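You operate a simulated robot arm through the tools that you are given. There is no shell and no other tool. Be economical: measure what you need, move in short steps, check, and stop when the job is done.

Carry out the task below with a simulated two-armed robot. There is one attempt and no reset: what you move stays moved.

Task
Pick up the tall cooler with one hand, pass it to the other hand and put it on the top of bench four.

The check looks at the end state, three seconds after you hand in, the way a careful person would. Anything else that was tipped, shoved, dropped, spilled or broken makes it a failure.

Robot
Two 7-joint arms with two-finger parallel grippers on one trunk, on a base that drives. Base frame: it is fixed to the floor where the robot stands at the start and does not move with it; the origin is under the middle of the robot, x ahead of it, y to its left, z up. Readings come in m, rad, newtons and seconds.
The left shoulder is at the start at [0.061, 0.198, 0.804], the right one opposite. With the tool pointing down near the work surface each hand reaches from about 0.28 to 0.7 m from the robot's upright axis, wherever it stands, measured 20 degrees to its own side. Places, roughly: top of bench four [-2.9, 0.6, 0.8]. Payload 1.57 kg a hand.
Tool frame (each hand has its own): the origin (TCP) lies between the finger pads and is the grasp point; the fingertips stand 0.03 m ahead of it; z points along the fingers, y is the line along which they close. The gripper opens to 0.11 m. The fingers are 0.024 m wide and 0.012 m thick; the gripper's body (0.048 by 0.112 m) begins 0.078 m behind the TCP.
Orientation is that of the tool frame in the base frame, as a unit quaternion [w, x, y, z]. With the fingers straight down and closing along the base's y, the tool's x points along the base's -x, its y along +y and its z along -z.

Tools
- The arms move only by the tool drive_tool. It takes "left_commands", "right_commands" or both (then of equal length, played together; a hand with none holds still); each is a list of rows, each a list of 7 numbers: the shift along the base's x, y, z in units of 20 mm (1.0 is 20 mm), then the turn, a rotation vector about the base's x, y, z in units of 8 degrees (1.0 is 8 degrees), then the gripper command, from -1 (shut) to 1 (fully open), values between in proportion. In form: [[dx, dy, dz, ax, ay, az, claw], ...]. A call has 1 to 12 rows; each row shifts and turns the commanded pose from where the row before left it. A call with a number of a shift or a turn outside -1 to 1 is refused whole. Rows are played at 5 a second. More than 0.05 m and 0.15 rad between two rows, or a gripper value outside its range, and nothing of the call is played. A pose out of reach is approached as far as the arm can. The call stops where the force on the tool passes 40 N (or 10 N more than at its start, if that is more) or the arm is blocked; 0.2 s more then pass. Each finger travels about 0.072 m/s and halts on what it meets, pressing with about 37 N; the grip force reading is that of the motor and also rises with nothing between the fingers. The clock runs only during rows and for 0.2 s after the last one: add rows that do not move to give the fingers time. It gives the time, the measured TCP pose, the force on the tool (base axes), the opening and the grip force at its end, in the units of the frame above (readings bear some noise), with the torque about the TCP (base axes, N m) and any sound that the robot's microphone picked up, and new pictures: "pictures" is both (left out), scene, wrist or none (wrist: the cameras of the hands that moved).
- Cameras (640 x 400 px; columns grow to the right, rows downward): "scene" is now at [0.0795, 0.0263, 1.3917]; the picture's right is [0.40, -0.92, 0.00], its down [-0.78, -0.34, -0.53] and it looks along [0.49, 0.21, -0.85] (base axes); focal length 264 px, centre (320, 200). "left" rides on the left gripper at [0.07, -0.016, -0.141] in its tool frame; the picture's right is [0.23, 0.97, 0.00], its down [-0.85, 0.20, -0.48] and it looks along [-0.47, 0.11, 0.88] (tool axes); focal length 222 px, centre (320, 200). "right" rides on the right gripper at [0.07, 0.016, -0.141] in its tool frame; the picture's right is [-0.23, 0.97, 0.00], its down [-0.85, -0.20, -0.48] and it looks along [-0.47, -0.11, 0.88] (tool axes); focal length 222 px, centre (320, 200). There is no depth. A picture from a camera that has moved, and an enlarged one, comes with that camera's place and axes in the base frame and with its lens. The place of the scene camera against the robot may be out by one fixed shift of up to 0.025 m in any direction.
- raise_lower(by): slides the trunk up (or, below 0, down) by that many m; the arms and the scene camera ride with it, the base frame stays. It gives what a move gives, with no picture.
- roll_base(legs): drives the robot by 1 to 6 legs, each [ahead, left, turn to the left] in m, m and rad, along the robot's own axes; the way and the turn of a leg run together, so that a leg with both is an arc; at most 1.5 m and 3.142 rad a leg. The arms and the cameras ride along, it lands a little off, and it stops where it bumps. It gives what a move gives, and a new picture of the scene camera.
- turn_head(pan, tilt): turns the head with the scene camera to pan (to the left, within 1.501 rad either way) and tilt (down, from -0.506 to 1.204), counted from straight ahead of the robot. It gives what a move gives, and a new picture of the scene camera.
- enlarge(camera, box): a new picture of the part [left, top, right, bottom] of that camera's present view, enlarged. The clock stands still meanwhile.
- hand_in(): hands the job in; it is judged then, once.

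Go step by step. Nothing tells you exact positions but the pictures and the camera data: compare them with the known pose of the tool, close in by small moves and look again before you grip or let go. The budget is 120 turns and 260 pictures, counting those below and the enlarged ones. Unless the task says otherwise, let go and move clear before handing in, and close with one line.

The tools are called after "Request:" as a command line: name --argument value ..., lists and objects as JSON in quotes. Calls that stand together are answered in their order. drive_tool: Moves the arms, as the interface text tells. Its arguments: {"type":"object","properties":{"left_commands":{"type":"array"},"right_commands":{"type":"array"},"pictures":{"type":"string","enum":["both","scene","wrist","none"]}},"required":[]} The other tools are called the same way: raise_lower (by) slides the trunk up or down; roll_base (legs) drives the base; turn_head (pan, tilt) turns the head that bears the scene camera; enlarge (camera, box) takes an enlarged picture of a part of a camera's view; hand_in () hands the job in.

At the start:

```text
time_s: 0.0
left_tcp_pos: [0.3523, 0.2814, 0.7272]
left_ee_rot: [-0.001, 0.0, 1.0, 0.001]
left_wrist_force: [-0.2, 0.1, -0.5]
left_moment: [0.01, -0.02, 0.0]
left_gripper_width: 0.1098
left_gripper_force: 0.1
right_tcp_pos: [0.3768, -0.0468, 0.7503]
right_ee_rot: [-0.001, 0.001, 1.0, 0.0]
right_wrist_force: [0.7, -0.7, -0.8]
right_moment: [0.0, -0.02, 0.0]
right_gripper_width: 0.11
right_gripper_force: 0.0
trunk travel left (down, up): [-0.4, 0.59]
robot x, y, heading: [-0.0007, 0.0002, -0.0]
head pan, tilt: [0.412, 1.009]
```

scene: 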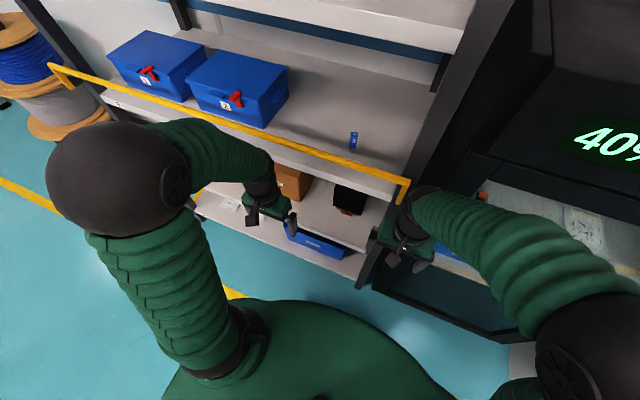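
right: 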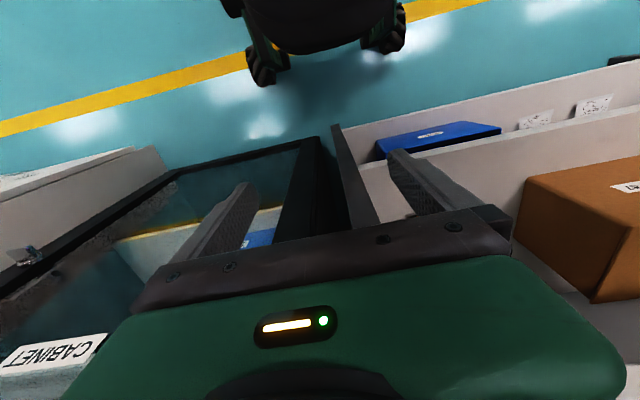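
left: 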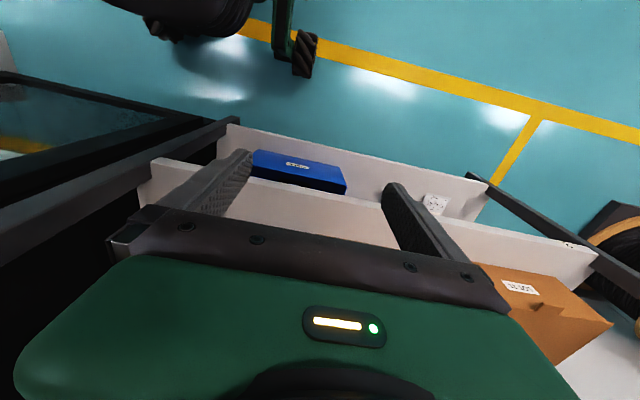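

I see a shelf ahead-left with two blue boxes (probably coolers) labelled with tags, and a yellow rail before it. I'll look closer and turn the head for a survey.

Request:
enlarge --camera "scene" --box '[80, 0, 420, 212]'

Request:
turn_head --pan 0.5 --tilt 0.5

```text
1.88 times, centred on (250, 106) of scene
camera zoom: at [0.0795, 0.0263, 1.3917], right [0.4, -0.92, 0.0], down [-0.78, -0.34, -0.53], along [0.49, 0.21, -0.85], focal length 496 px, centre (452, 377)
```

zoom: 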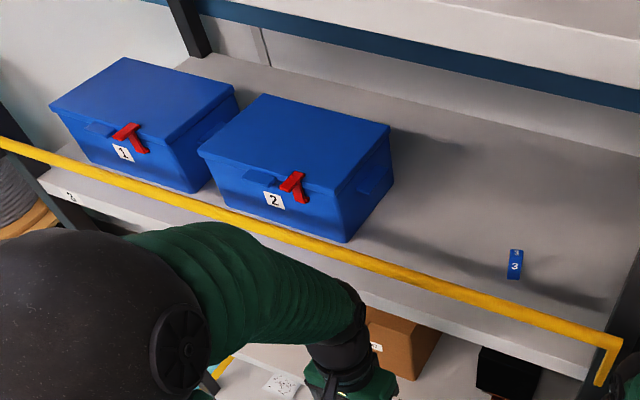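

```text
time_s: 0.9
left_tcp_pos: [0.3511, 0.2812, 0.7289]
left_ee_rot: [0.0, 0.0, 1.0, -0.001]
left_wrist_force: [0.6, 0.1, -0.3]
left_moment: [0.05, -0.04, 0.01]
left_gripper_width: 0.11
left_gripper_force: 0.0
right_tcp_pos: [0.3777, -0.0459, 0.7503]
right_ee_rot: [0.001, -0.001, 1.0, 0.0]
right_wrist_force: [0.8, 1.2, 0.4]
right_moment: [-0.04, 0.03, -0.02]
right_gripper_width: 0.11
right_gripper_force: 0.0
trunk travel left (down, up): [-0.4, 0.59]
robot x, y, heading: [0.0001, 0.0027, -0.002]
head pan, tilt: [0.499, 0.499]
camera scene: at [0.0962, 0.0423, 1.4333], right [0.48, -0.88, 0.0], down [-0.42, -0.23, -0.88], along [0.77, 0.42, -0.48], focal length 264 px, centre (320, 200)
```

scene: 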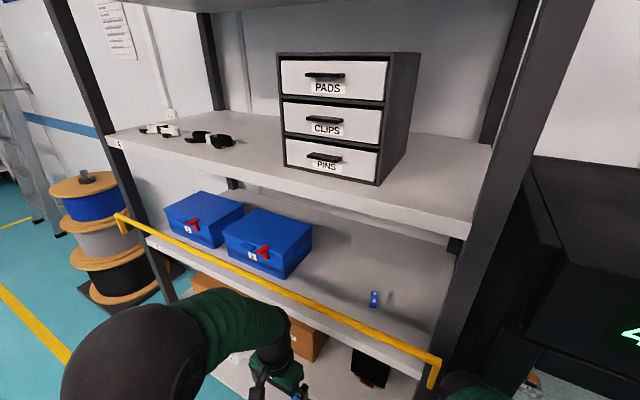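

The shelf has boxes 1 and 2, a small blue tag 3, a drawer unit, and something below. I don't yet see a clearly "tall cooler", so I'll keep surveying.

Request:
turn_head --pan -0.4 --tilt 0.5

Request:
turn_head --pan -1.3 --tilt 0.4

Request:
turn_head --pan 1.4 --tilt 0.4

Request:
turn_head --pan 0.5 --tilt 0.0

```text
time_s: 2.1
left_tcp_pos: [0.3513, 0.2813, 0.7279]
left_ee_rot: [0.0, 0.0, 1.0, -0.001]
left_wrist_force: [-0.4, -0.2, 0.4]
left_moment: [0.01, 0.0, -0.01]
left_gripper_width: 0.11
left_gripper_force: 0.0
right_tcp_pos: [0.3775, -0.0467, 0.7513]
right_ee_rot: [0.0, 0.0, 1.0, -0.001]
right_wrist_force: [0.4, -0.4, -0.4]
right_moment: [0.01, 0.0, 0.01]
right_gripper_width: 0.1101
right_gripper_force: 0.0
trunk travel left (down, up): [-0.4, 0.59]
robot x, y, heading: [0.0007, 0.0003, -0.001]
head pan, tilt: [-0.4, 0.499]
camera scene: at [0.1001, -0.0366, 1.4334], right [-0.39, -0.92, 0.0], down [-0.44, 0.19, -0.88], along [0.81, -0.34, -0.48], focal length 264 px, centre (320, 200)
```

scene: 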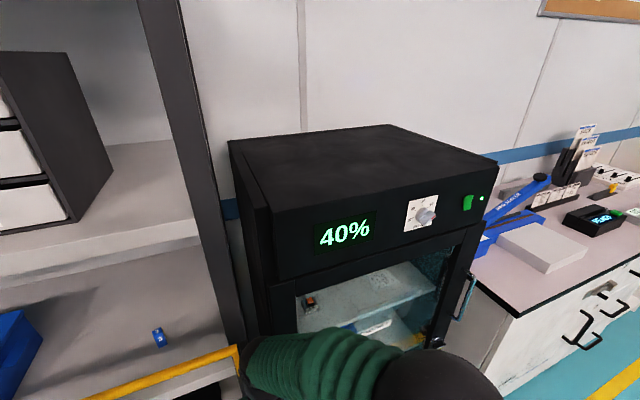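

```text
time_s: 3.3
left_tcp_pos: [0.3508, 0.2808, 0.7283]
left_ee_rot: [0.0, 0.0, 1.0, 0.0]
left_wrist_force: [0.4, 0.0, 0.0]
left_moment: [-0.01, -0.02, -0.01]
left_gripper_width: 0.1103
left_gripper_force: 0.0
right_tcp_pos: [0.3772, -0.0469, 0.7509]
right_ee_rot: [0.0, 0.0, 1.0, 0.0]
right_wrist_force: [-0.5, -0.4, 0.7]
right_moment: [-0.01, 0.01, -0.04]
right_gripper_width: 0.1101
right_gripper_force: 0.2
trunk travel left (down, up): [-0.4, 0.59]
robot x, y, heading: [0.0008, 0.0026, 0.006]
head pan, tilt: [-1.3, 0.4]
camera scene: at [0.0411, -0.0906, 1.4427], right [-0.96, -0.27, 0.0], down [-0.11, 0.37, -0.92], along [0.25, -0.89, -0.39], focal length 264 px, centre (320, 200)
```

scene: 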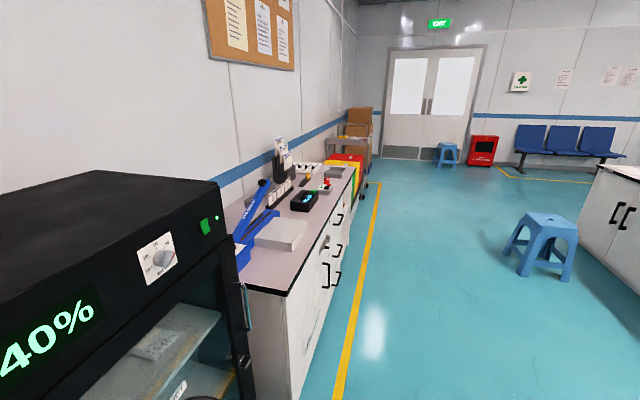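

```text
time_s: 5.7
left_tcp_pos: [0.3512, 0.2814, 0.729]
left_ee_rot: [0.0, 0.001, 1.0, 0.0]
left_wrist_force: [-1.0, 0.5, -0.4]
left_moment: [-0.02, -0.01, 0.02]
left_gripper_width: 0.1102
left_gripper_force: 0.0
right_tcp_pos: [0.3773, -0.047, 0.7502]
right_ee_rot: [0.0, 0.001, 1.0, -0.001]
right_wrist_force: [0.6, -0.1, -0.6]
right_moment: [0.0, -0.01, -0.01]
right_gripper_width: 0.1099
right_gripper_force: 0.1
trunk travel left (down, up): [-0.4, 0.59]
robot x, y, heading: [0.0016, -0.0011, 0.006]
head pan, tilt: [1.4, 0.4]
camera scene: at [0.0321, 0.0901, 1.4426], right [0.99, -0.17, 0.0], down [-0.07, -0.38, -0.92], along [0.16, 0.91, -0.39], focal length 264 px, centre (320, 200)
```

scene: 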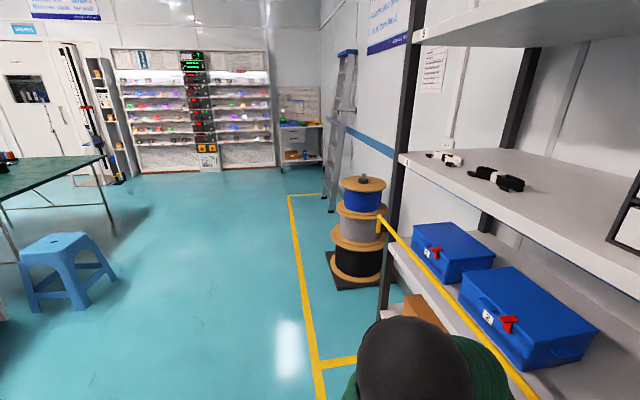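

```text
time_s: 6.9
left_tcp_pos: [0.3513, 0.2813, 0.7275]
left_ee_rot: [0.0, -0.001, 1.0, 0.0]
left_wrist_force: [-0.1, 0.1, -0.6]
left_moment: [-0.01, 0.01, 0.0]
left_gripper_width: 0.11
left_gripper_force: 0.0
right_tcp_pos: [0.3771, -0.0473, 0.7496]
right_ee_rot: [0.0, 0.0, 1.0, 0.0]
right_wrist_force: [-0.1, -0.5, -0.7]
right_moment: [-0.02, 0.01, 0.0]
right_gripper_width: 0.1101
right_gripper_force: 0.1
trunk travel left (down, up): [-0.4, 0.59]
robot x, y, heading: [-0.0003, -0.0019, 0.004]
head pan, tilt: [0.499, 0.0]
camera scene: at [0.0953, 0.0419, 1.4795], right [0.48, -0.88, 0.0], down [0.0, 0.0, -1.0], along [0.88, 0.48, 0.0], focal length 264 px, centre (320, 200)
```

scene: 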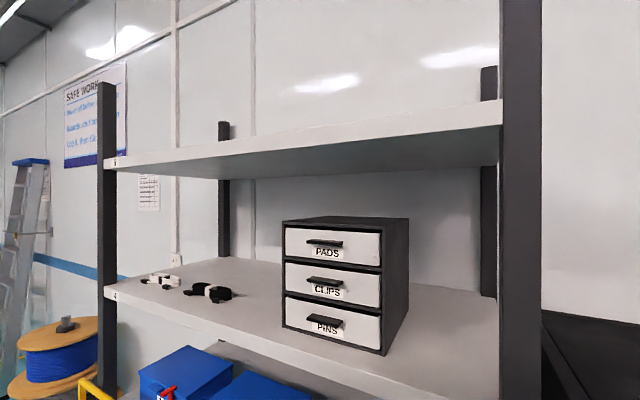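

Still unclear which object is the "tall cooler". I'll enlarge several areas before moving.

Request:
turn_head --pan 0.4 --tilt 0.8

Request:
enlarge --camera "scene" --box '[80, 60, 400, 260]'

Request:
enlarge --camera "scene" --box '[300, 160, 420, 235]'

Request:
turn_head --pan 1.5 --tilt 0.2

Request:
enlarge --camera "scene" --box '[0, 0, 320, 200]'

```text
time_s: 8.1
left_tcp_pos: [0.3503, 0.2822, 0.7274]
left_ee_rot: [0.0, 0.001, 1.0, 0.0]
left_wrist_force: [0.0, -0.3, 0.3]
left_moment: [0.01, -0.02, 0.01]
left_gripper_width: 0.11
left_gripper_force: 0.0
right_tcp_pos: [0.3781, -0.0464, 0.75]
right_ee_rot: [0.0, 0.0, 1.0, 0.001]
right_wrist_force: [0.4, 0.8, 0.4]
right_moment: [-0.02, -0.01, -0.04]
right_gripper_width: 0.1098
right_gripper_force: 0.1
trunk travel left (down, up): [-0.4, 0.59]
robot x, y, heading: [0.0002, -0.0004, -0.001]
head pan, tilt: [0.4, 0.799]
camera scene: at [0.0906, 0.0302, 1.4075], right [0.39, -0.92, 0.0], down [-0.66, -0.28, -0.7], along [0.64, 0.27, -0.72], focal length 264 px, centre (320, 200)
```

scene: 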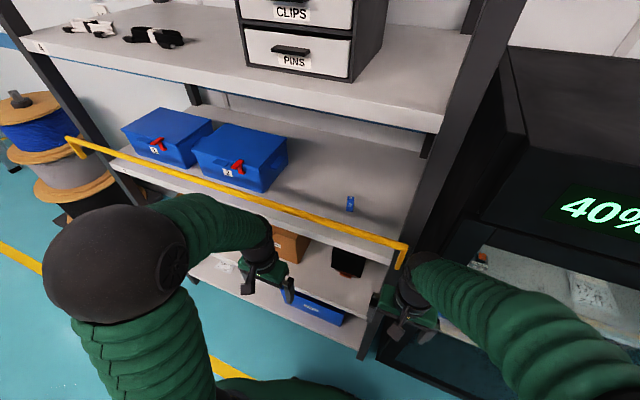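

```text
2.00 times, centred on (240, 160) of scene
camera zoom: at [0.0906, 0.0302, 1.4075], right [0.39, -0.92, 0.0], down [-0.66, -0.28, -0.7], along [0.64, 0.27, -0.72], focal length 527 px, centre (480, 280)
```

zoom: 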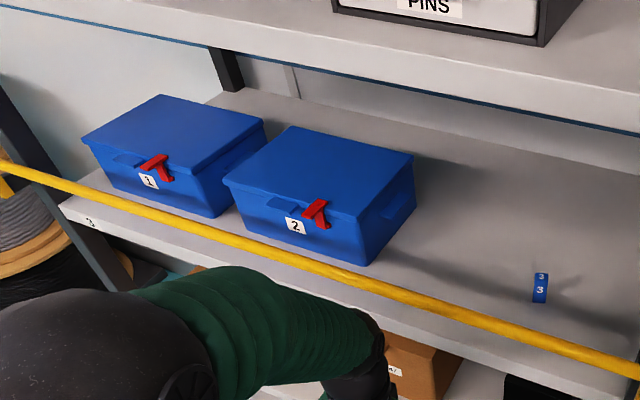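

```text
5.33 times, centred on (360, 198) of scene
camera zoom: at [0.0906, 0.0302, 1.4075], right [0.39, -0.92, 0.0], down [-0.66, -0.28, -0.7], along [0.64, 0.27, -0.72], focal length 1406 px, centre (107, 213)
```

zoom: 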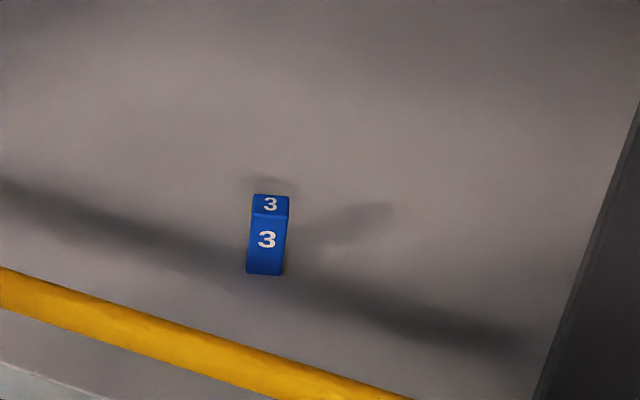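

```text
time_s: 9.4
left_tcp_pos: [0.3513, 0.2798, 0.7284]
left_ee_rot: [0.0, -0.001, 1.0, 0.0]
left_wrist_force: [0.2, -0.1, -0.4]
left_moment: [0.02, -0.04, -0.01]
left_gripper_width: 0.1098
left_gripper_force: 0.0
right_tcp_pos: [0.3769, -0.0465, 0.7495]
right_ee_rot: [0.0, -0.001, 1.0, -0.001]
right_wrist_force: [-0.1, -0.4, 0.7]
right_moment: [-0.01, -0.02, 0.04]
right_gripper_width: 0.1099
right_gripper_force: 0.0
trunk travel left (down, up): [-0.4, 0.59]
robot x, y, heading: [0.001, 0.0024, -0.003]
head pan, tilt: [1.499, 0.201]
camera scene: at [0.023, 0.0918, 1.4611], right [1.0, -0.07, 0.0], down [-0.02, -0.2, -0.98], along [0.07, 0.98, -0.2], focal length 264 px, centre (320, 200)
```

scene: 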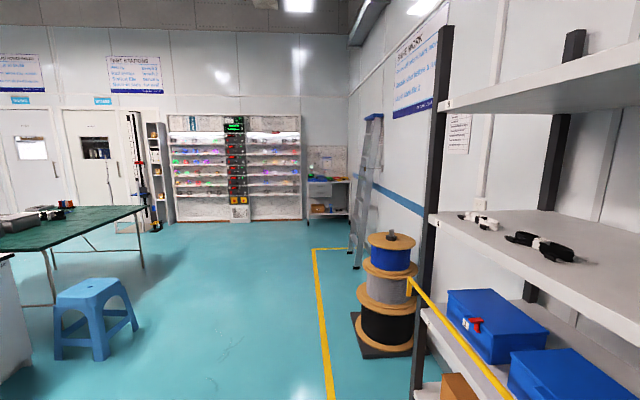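

```text
2.00 times, centred on (160, 100) of scene
camera zoom: at [0.023, 0.0918, 1.4611], right [1.0, -0.07, 0.0], down [-0.02, -0.2, -0.98], along [0.07, 0.98, -0.2], focal length 527 px, centre (640, 400)
```

zoom: 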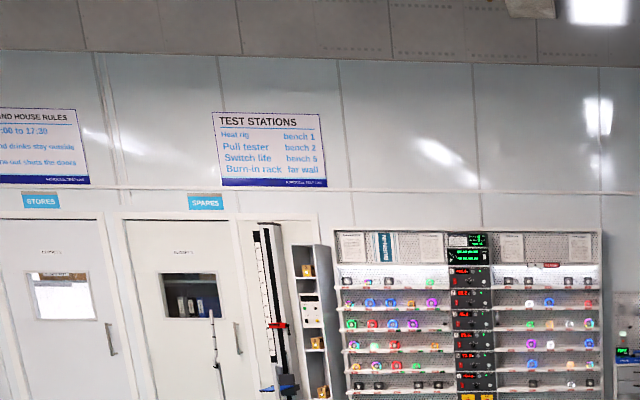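

This is an electronics lab, so "cooler" may well be a heat-sink cooler on some bench. I'll back away from the shelf slightly and turn to look at the rest of the room.

Request:
enlarge --camera "scene" --box '[440, 190, 600, 290]'

Request:
roll_base --legs '[[-0.3, 0, 0], [0, 0, 1.57]]'

Request:
turn_head --pan 0.9 --tilt 0.3

Request:
turn_head --pan 1.5 --tilt 0.3

```text
4.00 times, centred on (520, 240) of scene
camera zoom: at [0.023, 0.0918, 1.4611], right [1.0, -0.07, 0.0], down [-0.02, -0.2, -0.98], along [0.07, 0.98, -0.2], focal length 1055 px, centre (-480, 40)
```

zoom: 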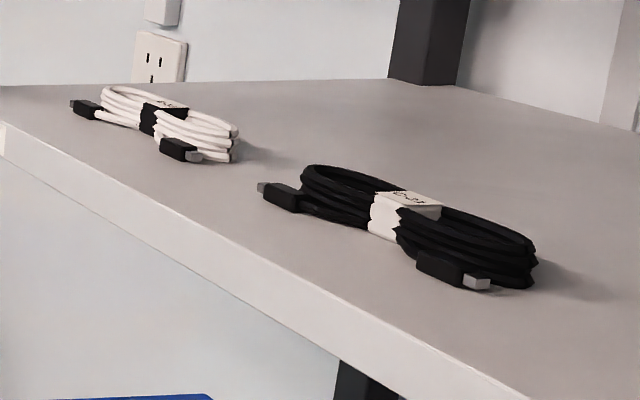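

```text
time_s: 15.3
left_tcp_pos: [-0.58, 0.3511, 0.7282]
left_ee_rot: [0.0, 0.709, -0.705, 0.0]
left_wrist_force: [0.3, -0.6, 0.1]
left_moment: [0.0, 0.03, 0.01]
left_gripper_width: 0.11
left_gripper_force: 0.1
right_tcp_pos: [-0.2518, 0.3772, 0.7495]
right_ee_rot: [-0.001, 0.709, -0.705, 0.001]
right_wrist_force: [-0.1, 0.3, 0.4]
right_moment: [-0.03, 0.0, 0.01]
right_gripper_width: 0.11
right_gripper_force: 0.1
trunk travel left (down, up): [-0.4, 0.59]
robot x, y, heading: [-0.2965, -0.0017, 1.58]
head pan, tilt: [1.499, 0.201]
camera scene: at [-0.4076, 0.0362, 1.4611], right [0.07, 1.0, 0.0], down [0.2, -0.01, -0.98], along [-0.98, 0.07, -0.2], focal length 264 px, centre (320, 200)
```

scene: 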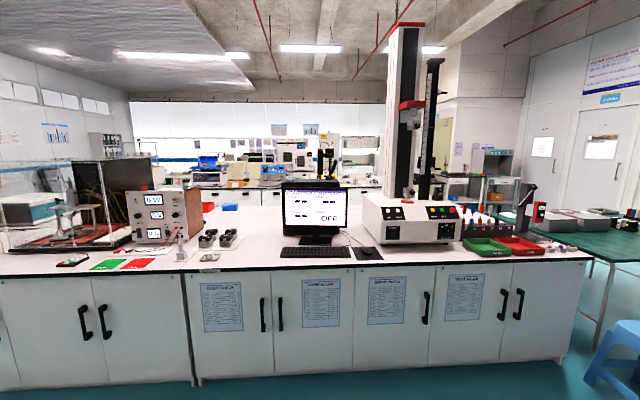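

```text
time_s: 16.3
left_tcp_pos: [-0.5794, 0.3499, 0.7288]
left_ee_rot: [0.0, 0.709, -0.705, 0.0]
left_wrist_force: [0.4, 0.8, -0.8]
left_moment: [-0.02, 0.02, -0.03]
left_gripper_width: 0.1099
left_gripper_force: 0.0
right_tcp_pos: [-0.2538, 0.3776, 0.7497]
right_ee_rot: [0.0, 0.709, -0.705, 0.0]
right_wrist_force: [0.5, -0.3, 0.1]
right_moment: [0.0, -0.03, 0.01]
right_gripper_width: 0.1102
right_gripper_force: 0.1
trunk travel left (down, up): [-0.4, 0.59]
robot x, y, heading: [-0.2985, -0.0051, 1.574]
head pan, tilt: [0.901, 0.3]
camera scene: at [-0.3881, 0.0876, 1.4518], right [0.62, 0.79, 0.0], down [0.23, -0.18, -0.95], along [-0.75, 0.59, -0.3], focal length 264 px, centre (320, 200)
```

scene: 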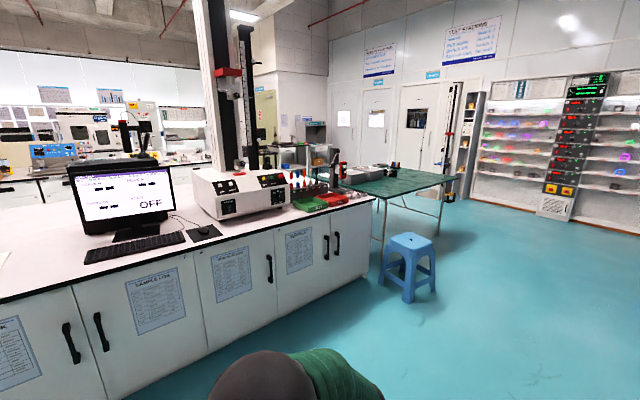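

```text
time_s: 17.3
left_tcp_pos: [-0.5806, 0.3497, 0.7282]
left_ee_rot: [-0.001, 0.709, -0.705, 0.001]
left_wrist_force: [0.3, 0.7, 0.2]
left_moment: [0.04, 0.01, 0.01]
left_gripper_width: 0.11
left_gripper_force: 0.0
right_tcp_pos: [-0.253, 0.3781, 0.7504]
right_ee_rot: [0.0, 0.709, -0.705, 0.001]
right_wrist_force: [-0.1, 0.0, 0.9]
right_moment: [-0.01, 0.0, -0.03]
right_gripper_width: 0.1099
right_gripper_force: 0.1
trunk travel left (down, up): [-0.4, 0.59]
robot x, y, heading: [-0.2996, 0.0018, 1.576]
head pan, tilt: [1.499, 0.3]
camera scene: at [-0.4078, 0.0363, 1.4518], right [0.07, 1.0, 0.0], down [0.3, -0.02, -0.95], along [-0.95, 0.06, -0.3], focal length 264 px, centre (320, 200)
```

scene: 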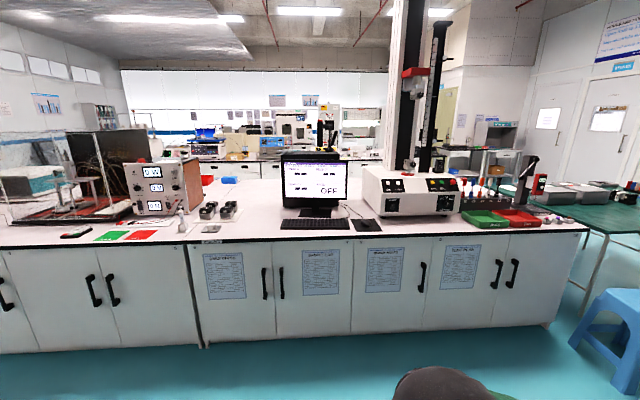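

An island bench is ahead with various devices, bench four likely being its far half. I'll enlarge parts of the view to find the coolers.

Request:
enlarge --camera "scene" --box '[0, 130, 280, 305]'

Request:
enlarge --camera "scene" --box '[170, 110, 410, 260]'

Request:
enlarge --camera "scene" --box '[400, 100, 640, 250]'

Request:
turn_head --pan 0.75 --tilt 0.0

Request:
enlarge --camera "scene" --box '[250, 80, 490, 230]'

Request:
enlarge --camera "scene" --box '[460, 120, 640, 232]'

```text
2.29 times, centred on (140, 218) of scene
camera zoom: at [-0.4078, 0.0363, 1.4518], right [0.07, 1.0, 0.0], down [0.3, -0.02, -0.95], along [-0.95, 0.06, -0.3], focal length 603 px, centre (731, 160)
```

zoom: 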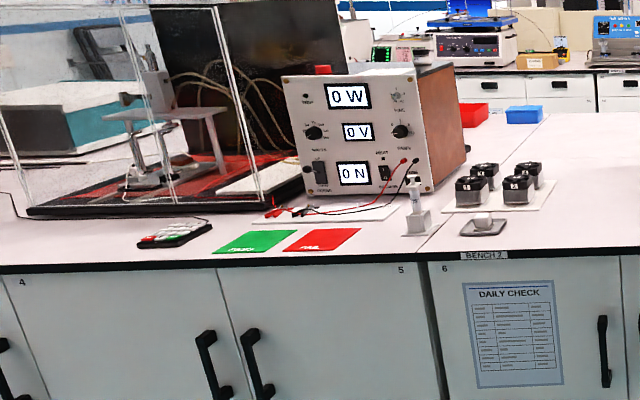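

```text
2.67 times, centred on (290, 185) of scene
camera zoom: at [-0.4078, 0.0363, 1.4518], right [0.07, 1.0, 0.0], down [0.3, -0.02, -0.95], along [-0.95, 0.06, -0.3], focal length 703 px, centre (400, 240)
```

zoom: 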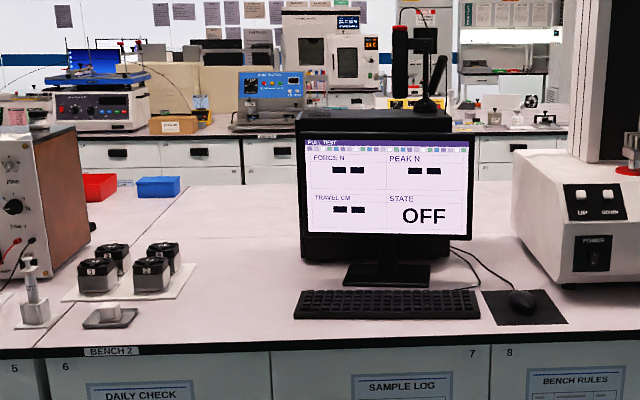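

```text
2.67 times, centred on (520, 175) of scene
camera zoom: at [-0.4078, 0.0363, 1.4518], right [0.07, 1.0, 0.0], down [0.3, -0.02, -0.95], along [-0.95, 0.06, -0.3], focal length 703 px, centre (-213, 267)
```

zoom: 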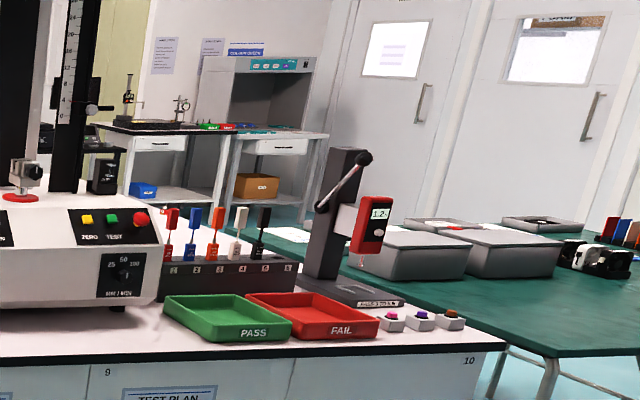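

```text
time_s: 18.4
left_tcp_pos: [-0.5797, 0.3497, 0.7287]
left_ee_rot: [0.0, 0.709, -0.705, 0.0]
left_wrist_force: [-0.6, -0.2, 0.7]
left_moment: [0.02, 0.0, -0.02]
left_gripper_width: 0.1099
left_gripper_force: 0.2
right_tcp_pos: [-0.2531, 0.3778, 0.7499]
right_ee_rot: [0.0, 0.709, -0.705, 0.0]
right_wrist_force: [-0.1, 0.1, -0.1]
right_moment: [0.0, 0.02, -0.02]
right_gripper_width: 0.1101
right_gripper_force: 0.1
trunk travel left (down, up): [-0.4, 0.59]
robot x, y, heading: [-0.2963, 0.0016, 1.573]
head pan, tilt: [0.75, 0.0]
camera scene: at [-0.3764, 0.0955, 1.4795], right [0.73, 0.69, 0.0], down [0.0, 0.0, -1.0], along [-0.69, 0.73, 0.0], focal length 264 px, centre (320, 200)
```

scene: 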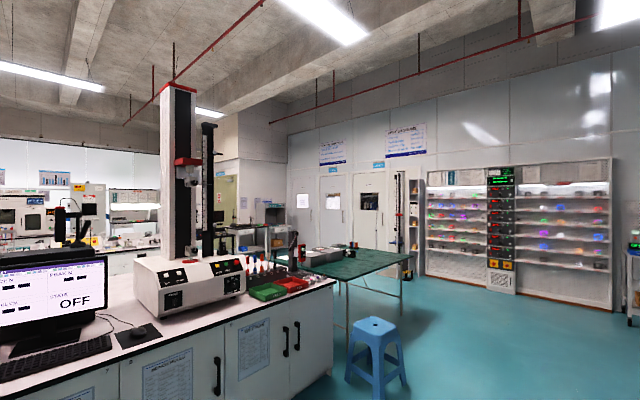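

```text
2.67 times, centred on (370, 155) of scene
camera zoom: at [-0.3764, 0.0955, 1.4795], right [0.73, 0.69, 0.0], down [0.0, 0.0, -1.0], along [-0.69, 0.73, 0.0], focal length 703 px, centre (187, 320)
```

zoom: 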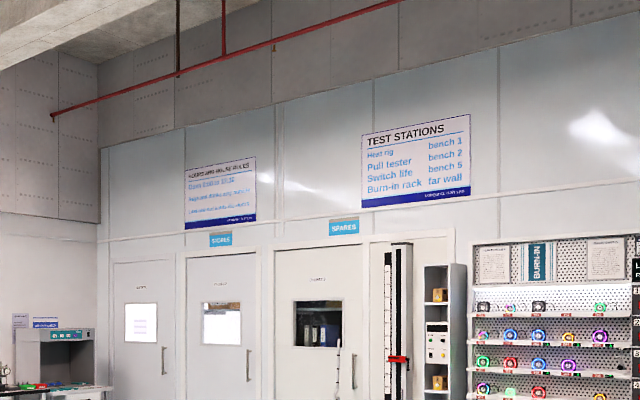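

```text
3.56 times, centred on (550, 176) of scene
camera zoom: at [-0.3764, 0.0955, 1.4795], right [0.73, 0.69, 0.0], down [0.0, 0.0, -1.0], along [-0.69, 0.73, 0.0], focal length 937 px, centre (-498, 285)
```

zoom: 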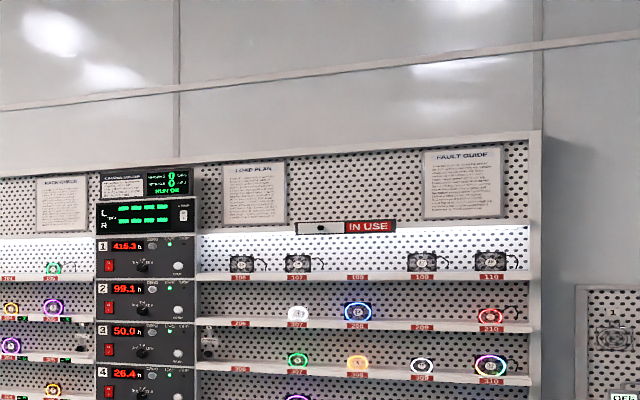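

Bench 2 is opposite, with bench 1's heat rig probably to the left. I'll turn further to see the left part of the room.

Request:
roll_base --legs '[[0, 0, 1.57]]'

Request:
turn_head --pan 0.5 --tilt 0.2

Request:
turn_head --pan 1.3 --tilt 0.2

```text
time_s: 22.5
left_tcp_pos: [-0.6518, -0.2776, 0.729]
left_ee_rot: [0.0, 1.0, -0.007, 0.0]
left_wrist_force: [0.0, 0.0, -0.1]
left_moment: [0.0, -0.02, -0.02]
left_gripper_width: 0.1102
left_gripper_force: 0.0
right_tcp_pos: [-0.6726, 0.0518, 0.7491]
right_ee_rot: [0.0, 1.0, -0.007, 0.0]
right_wrist_force: [-0.4, 0.0, -0.6]
right_moment: [0.0, -0.03, 0.04]
right_gripper_width: 0.1101
right_gripper_force: 0.0
trunk travel left (down, up): [-0.4, 0.59]
robot x, y, heading: [-0.2943, 0.0003, 3.13]
head pan, tilt: [0.75, 0.0]
camera scene: at [-0.4122, -0.0635, 1.4795], right [-0.67, 0.74, 0.0], down [0.0, 0.0, -1.0], along [-0.74, -0.67, 0.0], focal length 264 px, centre (320, 200)
```

scene: 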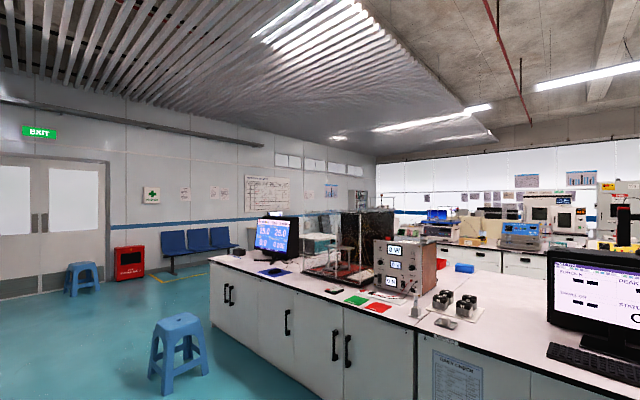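

```text
time_s: 23.3
left_tcp_pos: [-0.652, -0.2779, 0.7281]
left_ee_rot: [0.0, 1.0, -0.007, 0.0]
left_wrist_force: [0.3, -0.5, 0.6]
left_moment: [-0.01, -0.01, -0.02]
left_gripper_width: 0.1102
left_gripper_force: 0.1
right_tcp_pos: [-0.6739, 0.0519, 0.7508]
right_ee_rot: [0.0, 1.0, -0.006, 0.0]
right_wrist_force: [0.5, 0.1, -0.1]
right_moment: [-0.01, 0.04, 0.02]
right_gripper_width: 0.11
right_gripper_force: 0.1
trunk travel left (down, up): [-0.4, 0.59]
robot x, y, heading: [-0.2964, 0.0016, 3.132]
head pan, tilt: [0.499, 0.201]
camera scene: at [-0.4279, -0.0466, 1.4611], right [-0.47, 0.88, 0.0], down [0.18, 0.09, -0.98], along [-0.87, -0.46, -0.2], focal length 264 px, centre (320, 200)
```

scene: 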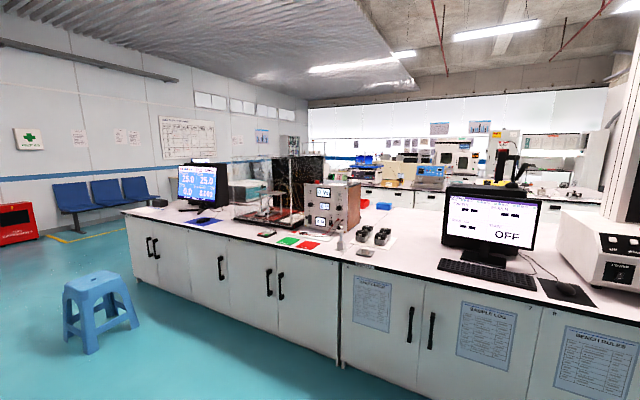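

```text
time_s: 24.4
left_tcp_pos: [-0.6509, -0.2759, 0.728]
left_ee_rot: [0.0, 1.0, -0.007, 0.0]
left_wrist_force: [0.5, -0.8, -0.6]
left_moment: [-0.01, -0.01, 0.0]
left_gripper_width: 0.1101
left_gripper_force: 0.0
right_tcp_pos: [-0.6724, 0.0522, 0.7504]
right_ee_rot: [-0.001, 1.0, -0.007, 0.001]
right_wrist_force: [0.1, -0.1, 0.1]
right_moment: [-0.03, 0.0, -0.02]
right_gripper_width: 0.1099
right_gripper_force: 0.1
trunk travel left (down, up): [-0.4, 0.59]
robot x, y, heading: [-0.2931, 0.0005, 3.127]
head pan, tilt: [1.3, 0.201]
camera scene: at [-0.3717, -0.0925, 1.4611], right [-0.96, 0.28, 0.0], down [0.06, 0.19, -0.98], along [-0.27, -0.94, -0.2], focal length 264 px, centre (320, 200)
```

scene: 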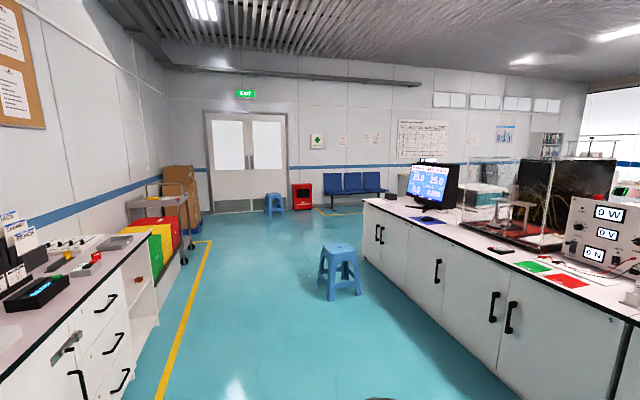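

I'll inspect the side bench, then view the island's far half from closer and higher up.

Request:
enlarge --camera "scene" --box '[0, 190, 200, 315]'

Request:
roll_base --legs '[[0.75, 0, 0]]'

Request:
raise_lower --by 0.5

Request:
turn_head --pan 0.0 --tilt 0.5

Request:
turn_head --pan -0.9 --tilt 0.5

Request:
turn_head --pan 0.9 --tilt 0.5

```text
3.20 times, centred on (100, 252) of scene
camera zoom: at [-0.3717, -0.0925, 1.4611], right [-0.96, 0.28, 0.0], down [0.06, 0.19, -0.98], along [-0.27, -0.94, -0.2], focal length 844 px, centre (1024, 32)
```

zoom: 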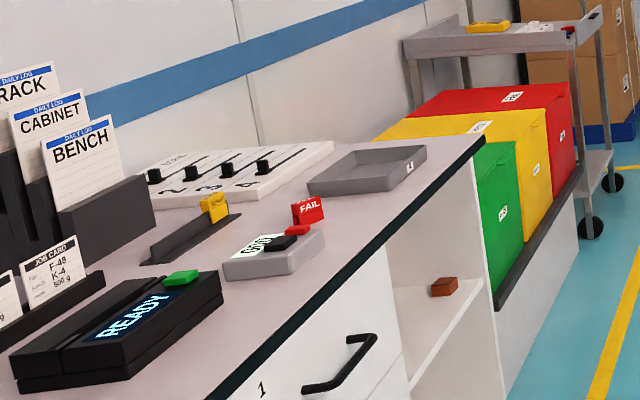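

```text
time_s: 28.5
left_tcp_pos: [-1.4109, -0.2592, 0.7289]
left_ee_rot: [0.0, 1.0, -0.012, 0.0]
left_wrist_force: [-0.2, -0.4, 0.6]
left_moment: [-0.01, 0.0, 0.02]
left_gripper_width: 0.1102
left_gripper_force: 0.1
right_tcp_pos: [-1.4306, 0.069, 0.7496]
right_ee_rot: [-0.001, 1.0, -0.011, 0.0]
right_wrist_force: [0.1, -0.1, 0.0]
right_moment: [-0.03, 0.01, 0.02]
right_gripper_width: 0.1102
right_gripper_force: 0.1
trunk travel left (down, up): [-0.4, 0.59]
robot x, y, heading: [-1.0553, 0.018, 3.113]
head pan, tilt: [1.3, 0.201]
camera scene: at [-1.131, -0.0779, 1.4611], right [-0.96, 0.29, 0.0], down [0.06, 0.19, -0.98], along [-0.28, -0.94, -0.2], focal length 264 px, centre (320, 200)
```

scene: 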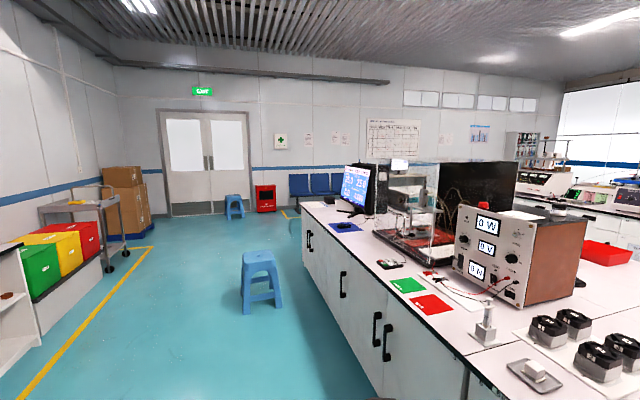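

```text
refused: 0.5 is not a number from -0.4 to 0.4
```

```text
time_s: 30.0
left_tcp_pos: [-1.4122, -0.2586, 0.7286]
left_ee_rot: [-0.001, 1.0, -0.012, -0.001]
left_wrist_force: [-0.3, 0.2, 0.5]
left_moment: [0.01, 0.01, -0.01]
left_gripper_width: 0.11
left_gripper_force: 0.0
right_tcp_pos: [-1.4307, 0.0697, 0.7514]
right_ee_rot: [-0.001, 1.0, -0.012, 0.0]
right_wrist_force: [-0.5, 0.1, 0.4]
right_moment: [-0.01, 0.01, 0.0]
right_gripper_width: 0.1101
right_gripper_force: 0.1
trunk travel left (down, up): [-0.4, 0.59]
robot x, y, heading: [-1.0549, 0.0152, 3.113]
head pan, tilt: [0.0, 0.499]
camera scene: at [-1.1945, 0.0134, 1.4334], right [0.02, 1.0, 0.0], down [0.48, -0.01, -0.88], along [-0.88, 0.02, -0.48], focal length 264 px, centre (320, 200)
```

scene: 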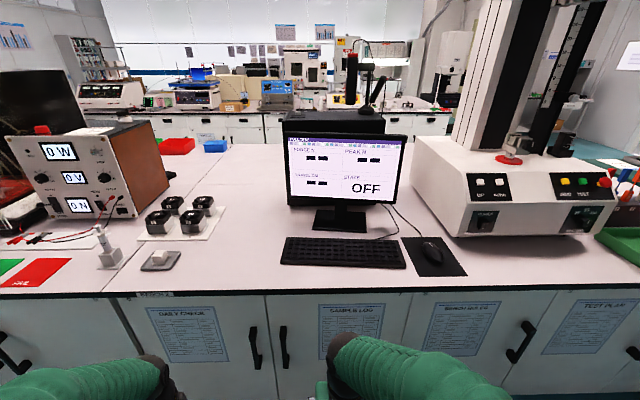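

```text
time_s: 31.2
left_tcp_pos: [-1.4118, -0.2597, 0.7289]
left_ee_rot: [0.001, 1.0, -0.012, -0.001]
left_wrist_force: [-0.2, -0.1, -0.4]
left_moment: [0.04, -0.02, -0.01]
left_gripper_width: 0.1103
left_gripper_force: 0.0
right_tcp_pos: [-1.4287, 0.0697, 0.7509]
right_ee_rot: [-0.001, 1.0, -0.011, -0.001]
right_wrist_force: [-0.8, 0.3, 0.6]
right_moment: [0.01, 0.01, -0.01]
right_gripper_width: 0.1098
right_gripper_force: 0.0
trunk travel left (down, up): [-0.4, 0.59]
robot x, y, heading: [-1.0555, 0.0148, 3.117]
head pan, tilt: [-0.901, 0.499]
camera scene: at [-1.1584, 0.0839, 1.4335], right [0.8, 0.6, 0.0], down [0.29, -0.38, -0.88], along [-0.53, 0.7, -0.48], focal length 264 px, centre (320, 200)
```

scene: 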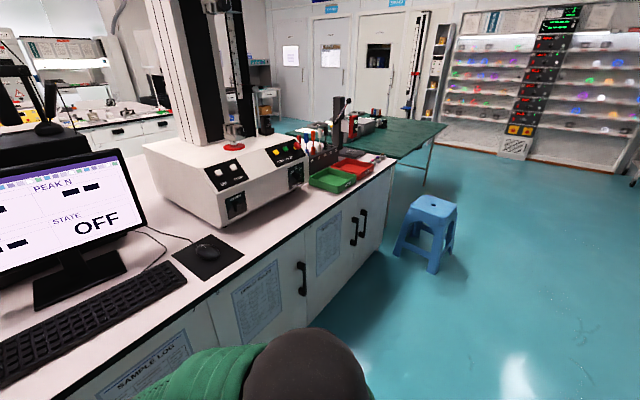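

```text
time_s: 33.0
left_tcp_pos: [-1.4118, -0.2591, 0.7299]
left_ee_rot: [0.0, 1.0, -0.012, -0.001]
left_wrist_force: [0.3, 0.5, 1.6]
left_moment: [0.0, -0.02, 0.0]
left_gripper_width: 0.1099
left_gripper_force: 0.1
right_tcp_pos: [-1.4305, 0.0699, 0.7501]
right_ee_rot: [-0.001, 1.0, -0.012, -0.001]
right_wrist_force: [0.7, 0.8, -0.5]
right_moment: [-0.01, -0.04, 0.02]
right_gripper_width: 0.1103
right_gripper_force: 0.0
trunk travel left (down, up): [-0.4, 0.59]
robot x, y, heading: [-1.0547, 0.0157, 3.12]
head pan, tilt: [0.901, 0.499]
camera scene: at [-1.1617, -0.0587, 1.4334], right [-0.77, 0.64, 0.0], down [0.31, 0.37, -0.88], along [-0.56, -0.67, -0.48], focal length 264 px, centre (320, 200)
```

scene: 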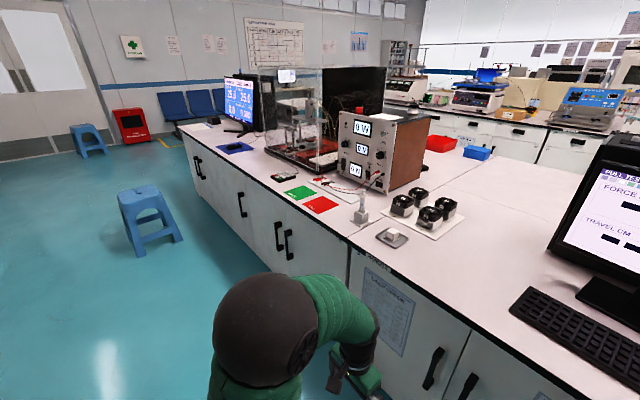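

Four numbered fan-and-sink coolers stand on a plate on bench 2. Zooming in on them.

Request:
enlarge --camera "scene" --box '[340, 170, 500, 270]'

Request:
enlarge --camera "scene" --box '[230, 60, 390, 160]'

Request:
turn_head --pan 0.3 --tilt 0.5

Request:
enlarge --camera "scene" --box '[160, 40, 480, 240]'

```text
4.00 times, centred on (420, 220) of scene
camera zoom: at [-1.1617, -0.0587, 1.4334], right [-0.77, 0.64, 0.0], down [0.31, 0.37, -0.88], along [-0.56, -0.67, -0.48], focal length 1055 px, centre (-80, 120)
```

zoom: 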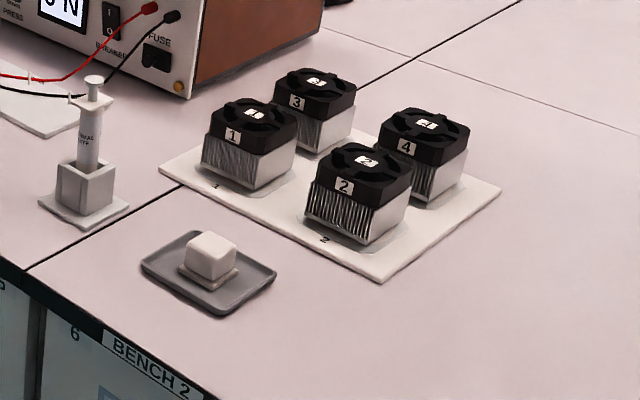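

```text
4.00 times, centred on (310, 110) of scene
camera zoom: at [-1.1617, -0.0587, 1.4334], right [-0.77, 0.64, 0.0], down [0.31, 0.37, -0.88], along [-0.56, -0.67, -0.48], focal length 1055 px, centre (360, 560)
```

zoom: 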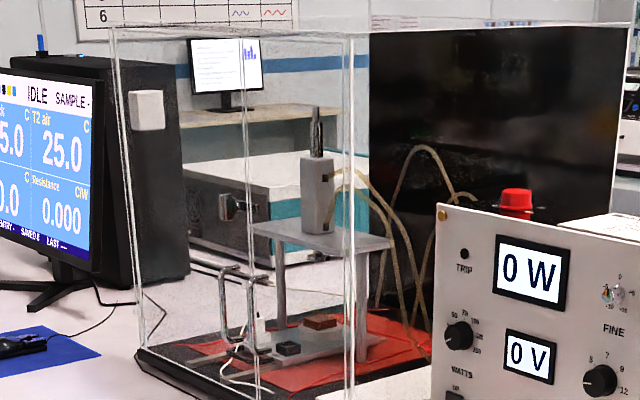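

```text
time_s: 34.0
left_tcp_pos: [-1.4125, -0.2599, 0.7286]
left_ee_rot: [0.0, 1.0, -0.012, -0.001]
left_wrist_force: [0.2, 0.6, 0.1]
left_moment: [0.0, 0.01, 0.01]
left_gripper_width: 0.1101
left_gripper_force: 0.1
right_tcp_pos: [-1.4302, 0.07, 0.7509]
right_ee_rot: [-0.001, 1.0, -0.012, -0.001]
right_wrist_force: [0.0, -0.9, 0.1]
right_moment: [0.01, 0.0, 0.0]
right_gripper_width: 0.11
right_gripper_force: 0.1
trunk travel left (down, up): [-0.4, 0.59]
robot x, y, heading: [-1.0547, 0.0146, 3.119]
head pan, tilt: [0.3, 0.499]
camera scene: at [-1.191, -0.0137, 1.4334], right [-0.27, 0.96, 0.0], down [0.46, 0.13, -0.88], along [-0.84, -0.24, -0.48], focal length 264 px, centre (320, 200)
```

scene: 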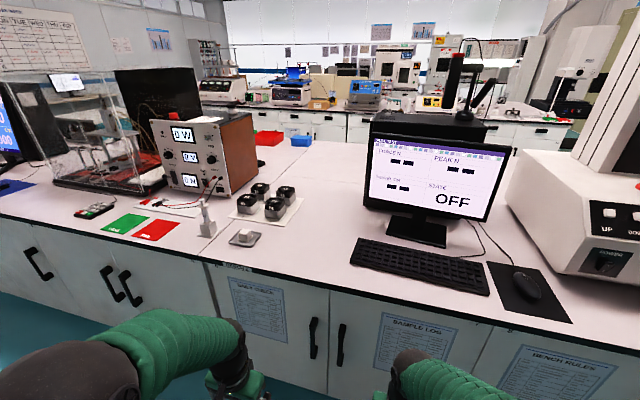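

```text
2.00 times, centred on (320, 140) of scene
camera zoom: at [-1.191, -0.0137, 1.4334], right [-0.27, 0.96, 0.0], down [0.46, 0.13, -0.88], along [-0.84, -0.24, -0.48], focal length 527 px, centre (320, 320)
```

zoom: 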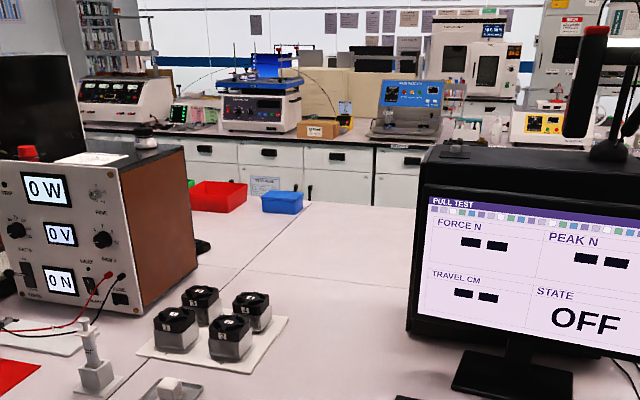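

Those four look alike in height, so the tall one may be elsewhere. I'll raise the trunk for a higher view over the island.

Request:
raise_lower --by 0.4

Request:
turn_head --pan 0.0 --tilt 0.4

Request:
turn_head --pan 0.7 --tilt 0.5

Request:
turn_head --pan -0.7 --tilt 0.4

```text
time_s: 37.8
left_tcp_pos: [-1.4124, -0.2593, 1.1287]
left_ee_rot: [0.0, 1.0, -0.012, -0.001]
left_wrist_force: [0.5, 0.3, -0.1]
left_moment: [0.0, 0.01, 0.01]
left_gripper_width: 0.1101
left_gripper_force: 0.1
right_tcp_pos: [-1.4313, 0.0701, 1.1507]
right_ee_rot: [-0.001, 1.0, -0.013, -0.001]
right_wrist_force: [0.4, -0.4, -0.6]
right_moment: [0.0, -0.01, 0.0]
right_gripper_width: 0.1103
right_gripper_force: 0.2
trunk travel left (down, up): [-0.8, 0.19]
robot x, y, heading: [-1.0538, 0.0114, 3.113]
head pan, tilt: [0.3, 0.499]
```

```text
time_s: 38.6
left_tcp_pos: [-1.4129, -0.2588, 1.1292]
left_ee_rot: [0.0, 1.0, -0.012, -0.001]
left_wrist_force: [0.6, -0.7, 0.7]
left_moment: [-0.04, -0.01, -0.03]
left_gripper_width: 0.1099
left_gripper_force: 0.2
right_tcp_pos: [-1.4303, 0.0688, 1.1503]
right_ee_rot: [0.0, 1.0, -0.012, -0.001]
right_wrist_force: [0.7, -0.1, -0.2]
right_moment: [0.0, -0.01, 0.02]
right_gripper_width: 0.11
right_gripper_force: 0.0
trunk travel left (down, up): [-0.8, 0.19]
robot x, y, heading: [-1.0555, 0.0156, 3.114]
head pan, tilt: [0.0, 0.4]
camera scene: at [-1.1968, 0.0131, 1.8425], right [0.02, 1.0, 0.0], down [0.39, -0.01, -0.92], along [-0.92, 0.02, -0.39], focal length 264 px, centre (320, 200)
```

scene: 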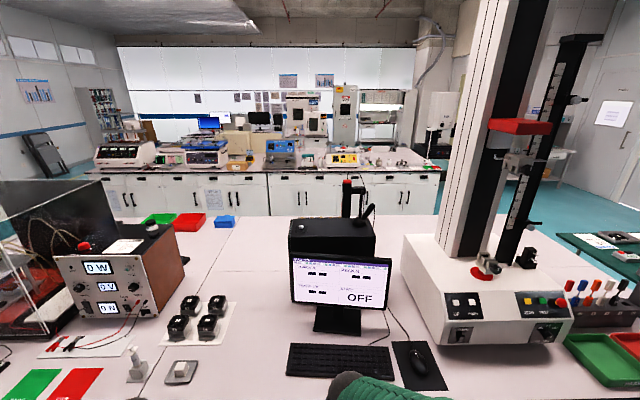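

```text
time_s: 39.7
left_tcp_pos: [-1.4129, -0.2601, 1.1276]
left_ee_rot: [0.001, 1.0, -0.013, -0.001]
left_wrist_force: [-0.6, -0.2, -0.1]
left_moment: [0.06, 0.03, 0.01]
left_gripper_width: 0.11
left_gripper_force: 0.0
right_tcp_pos: [-1.4305, 0.0705, 1.1509]
right_ee_rot: [0.0, 1.0, -0.012, -0.002]
right_wrist_force: [0.2, -0.3, -0.4]
right_moment: [-0.03, 0.04, 0.01]
right_gripper_width: 0.1099
right_gripper_force: 0.0
trunk travel left (down, up): [-0.8, 0.19]
robot x, y, heading: [-1.0544, 0.0139, 3.121]
head pan, tilt: [0.7, 0.499]
camera scene: at [-1.1751, -0.046, 1.8334], right [-0.63, 0.78, 0.0], down [0.37, 0.3, -0.88], along [-0.68, -0.55, -0.48], focal length 264 px, centre (320, 200)
```

scene: 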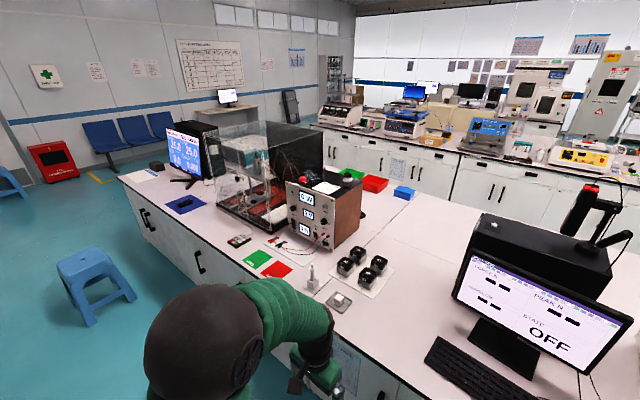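

```text
time_s: 41.2
left_tcp_pos: [-1.4129, -0.2597, 1.1294]
left_ee_rot: [-0.001, 1.0, -0.012, -0.001]
left_wrist_force: [0.1, 0.1, 0.7]
left_moment: [0.02, 0.05, 0.02]
left_gripper_width: 0.11
left_gripper_force: 0.0
right_tcp_pos: [-1.4313, 0.0687, 1.15]
right_ee_rot: [0.0, 1.0, -0.012, -0.001]
right_wrist_force: [-0.1, -0.5, 0.2]
right_moment: [-0.02, -0.01, -0.02]
right_gripper_width: 0.1101
right_gripper_force: 0.0
trunk travel left (down, up): [-0.8, 0.19]
robot x, y, heading: [-1.0559, 0.0123, 3.12]
head pan, tilt: [-0.7, 0.4]
camera scene: at [-1.1737, 0.0723, 1.8426], right [0.66, 0.75, 0.0], down [0.29, -0.26, -0.92], along [-0.69, 0.61, -0.39], focal length 264 px, centre (320, 200)
```

scene: 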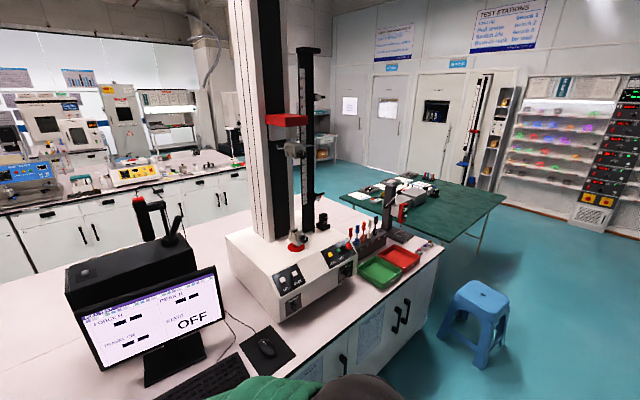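

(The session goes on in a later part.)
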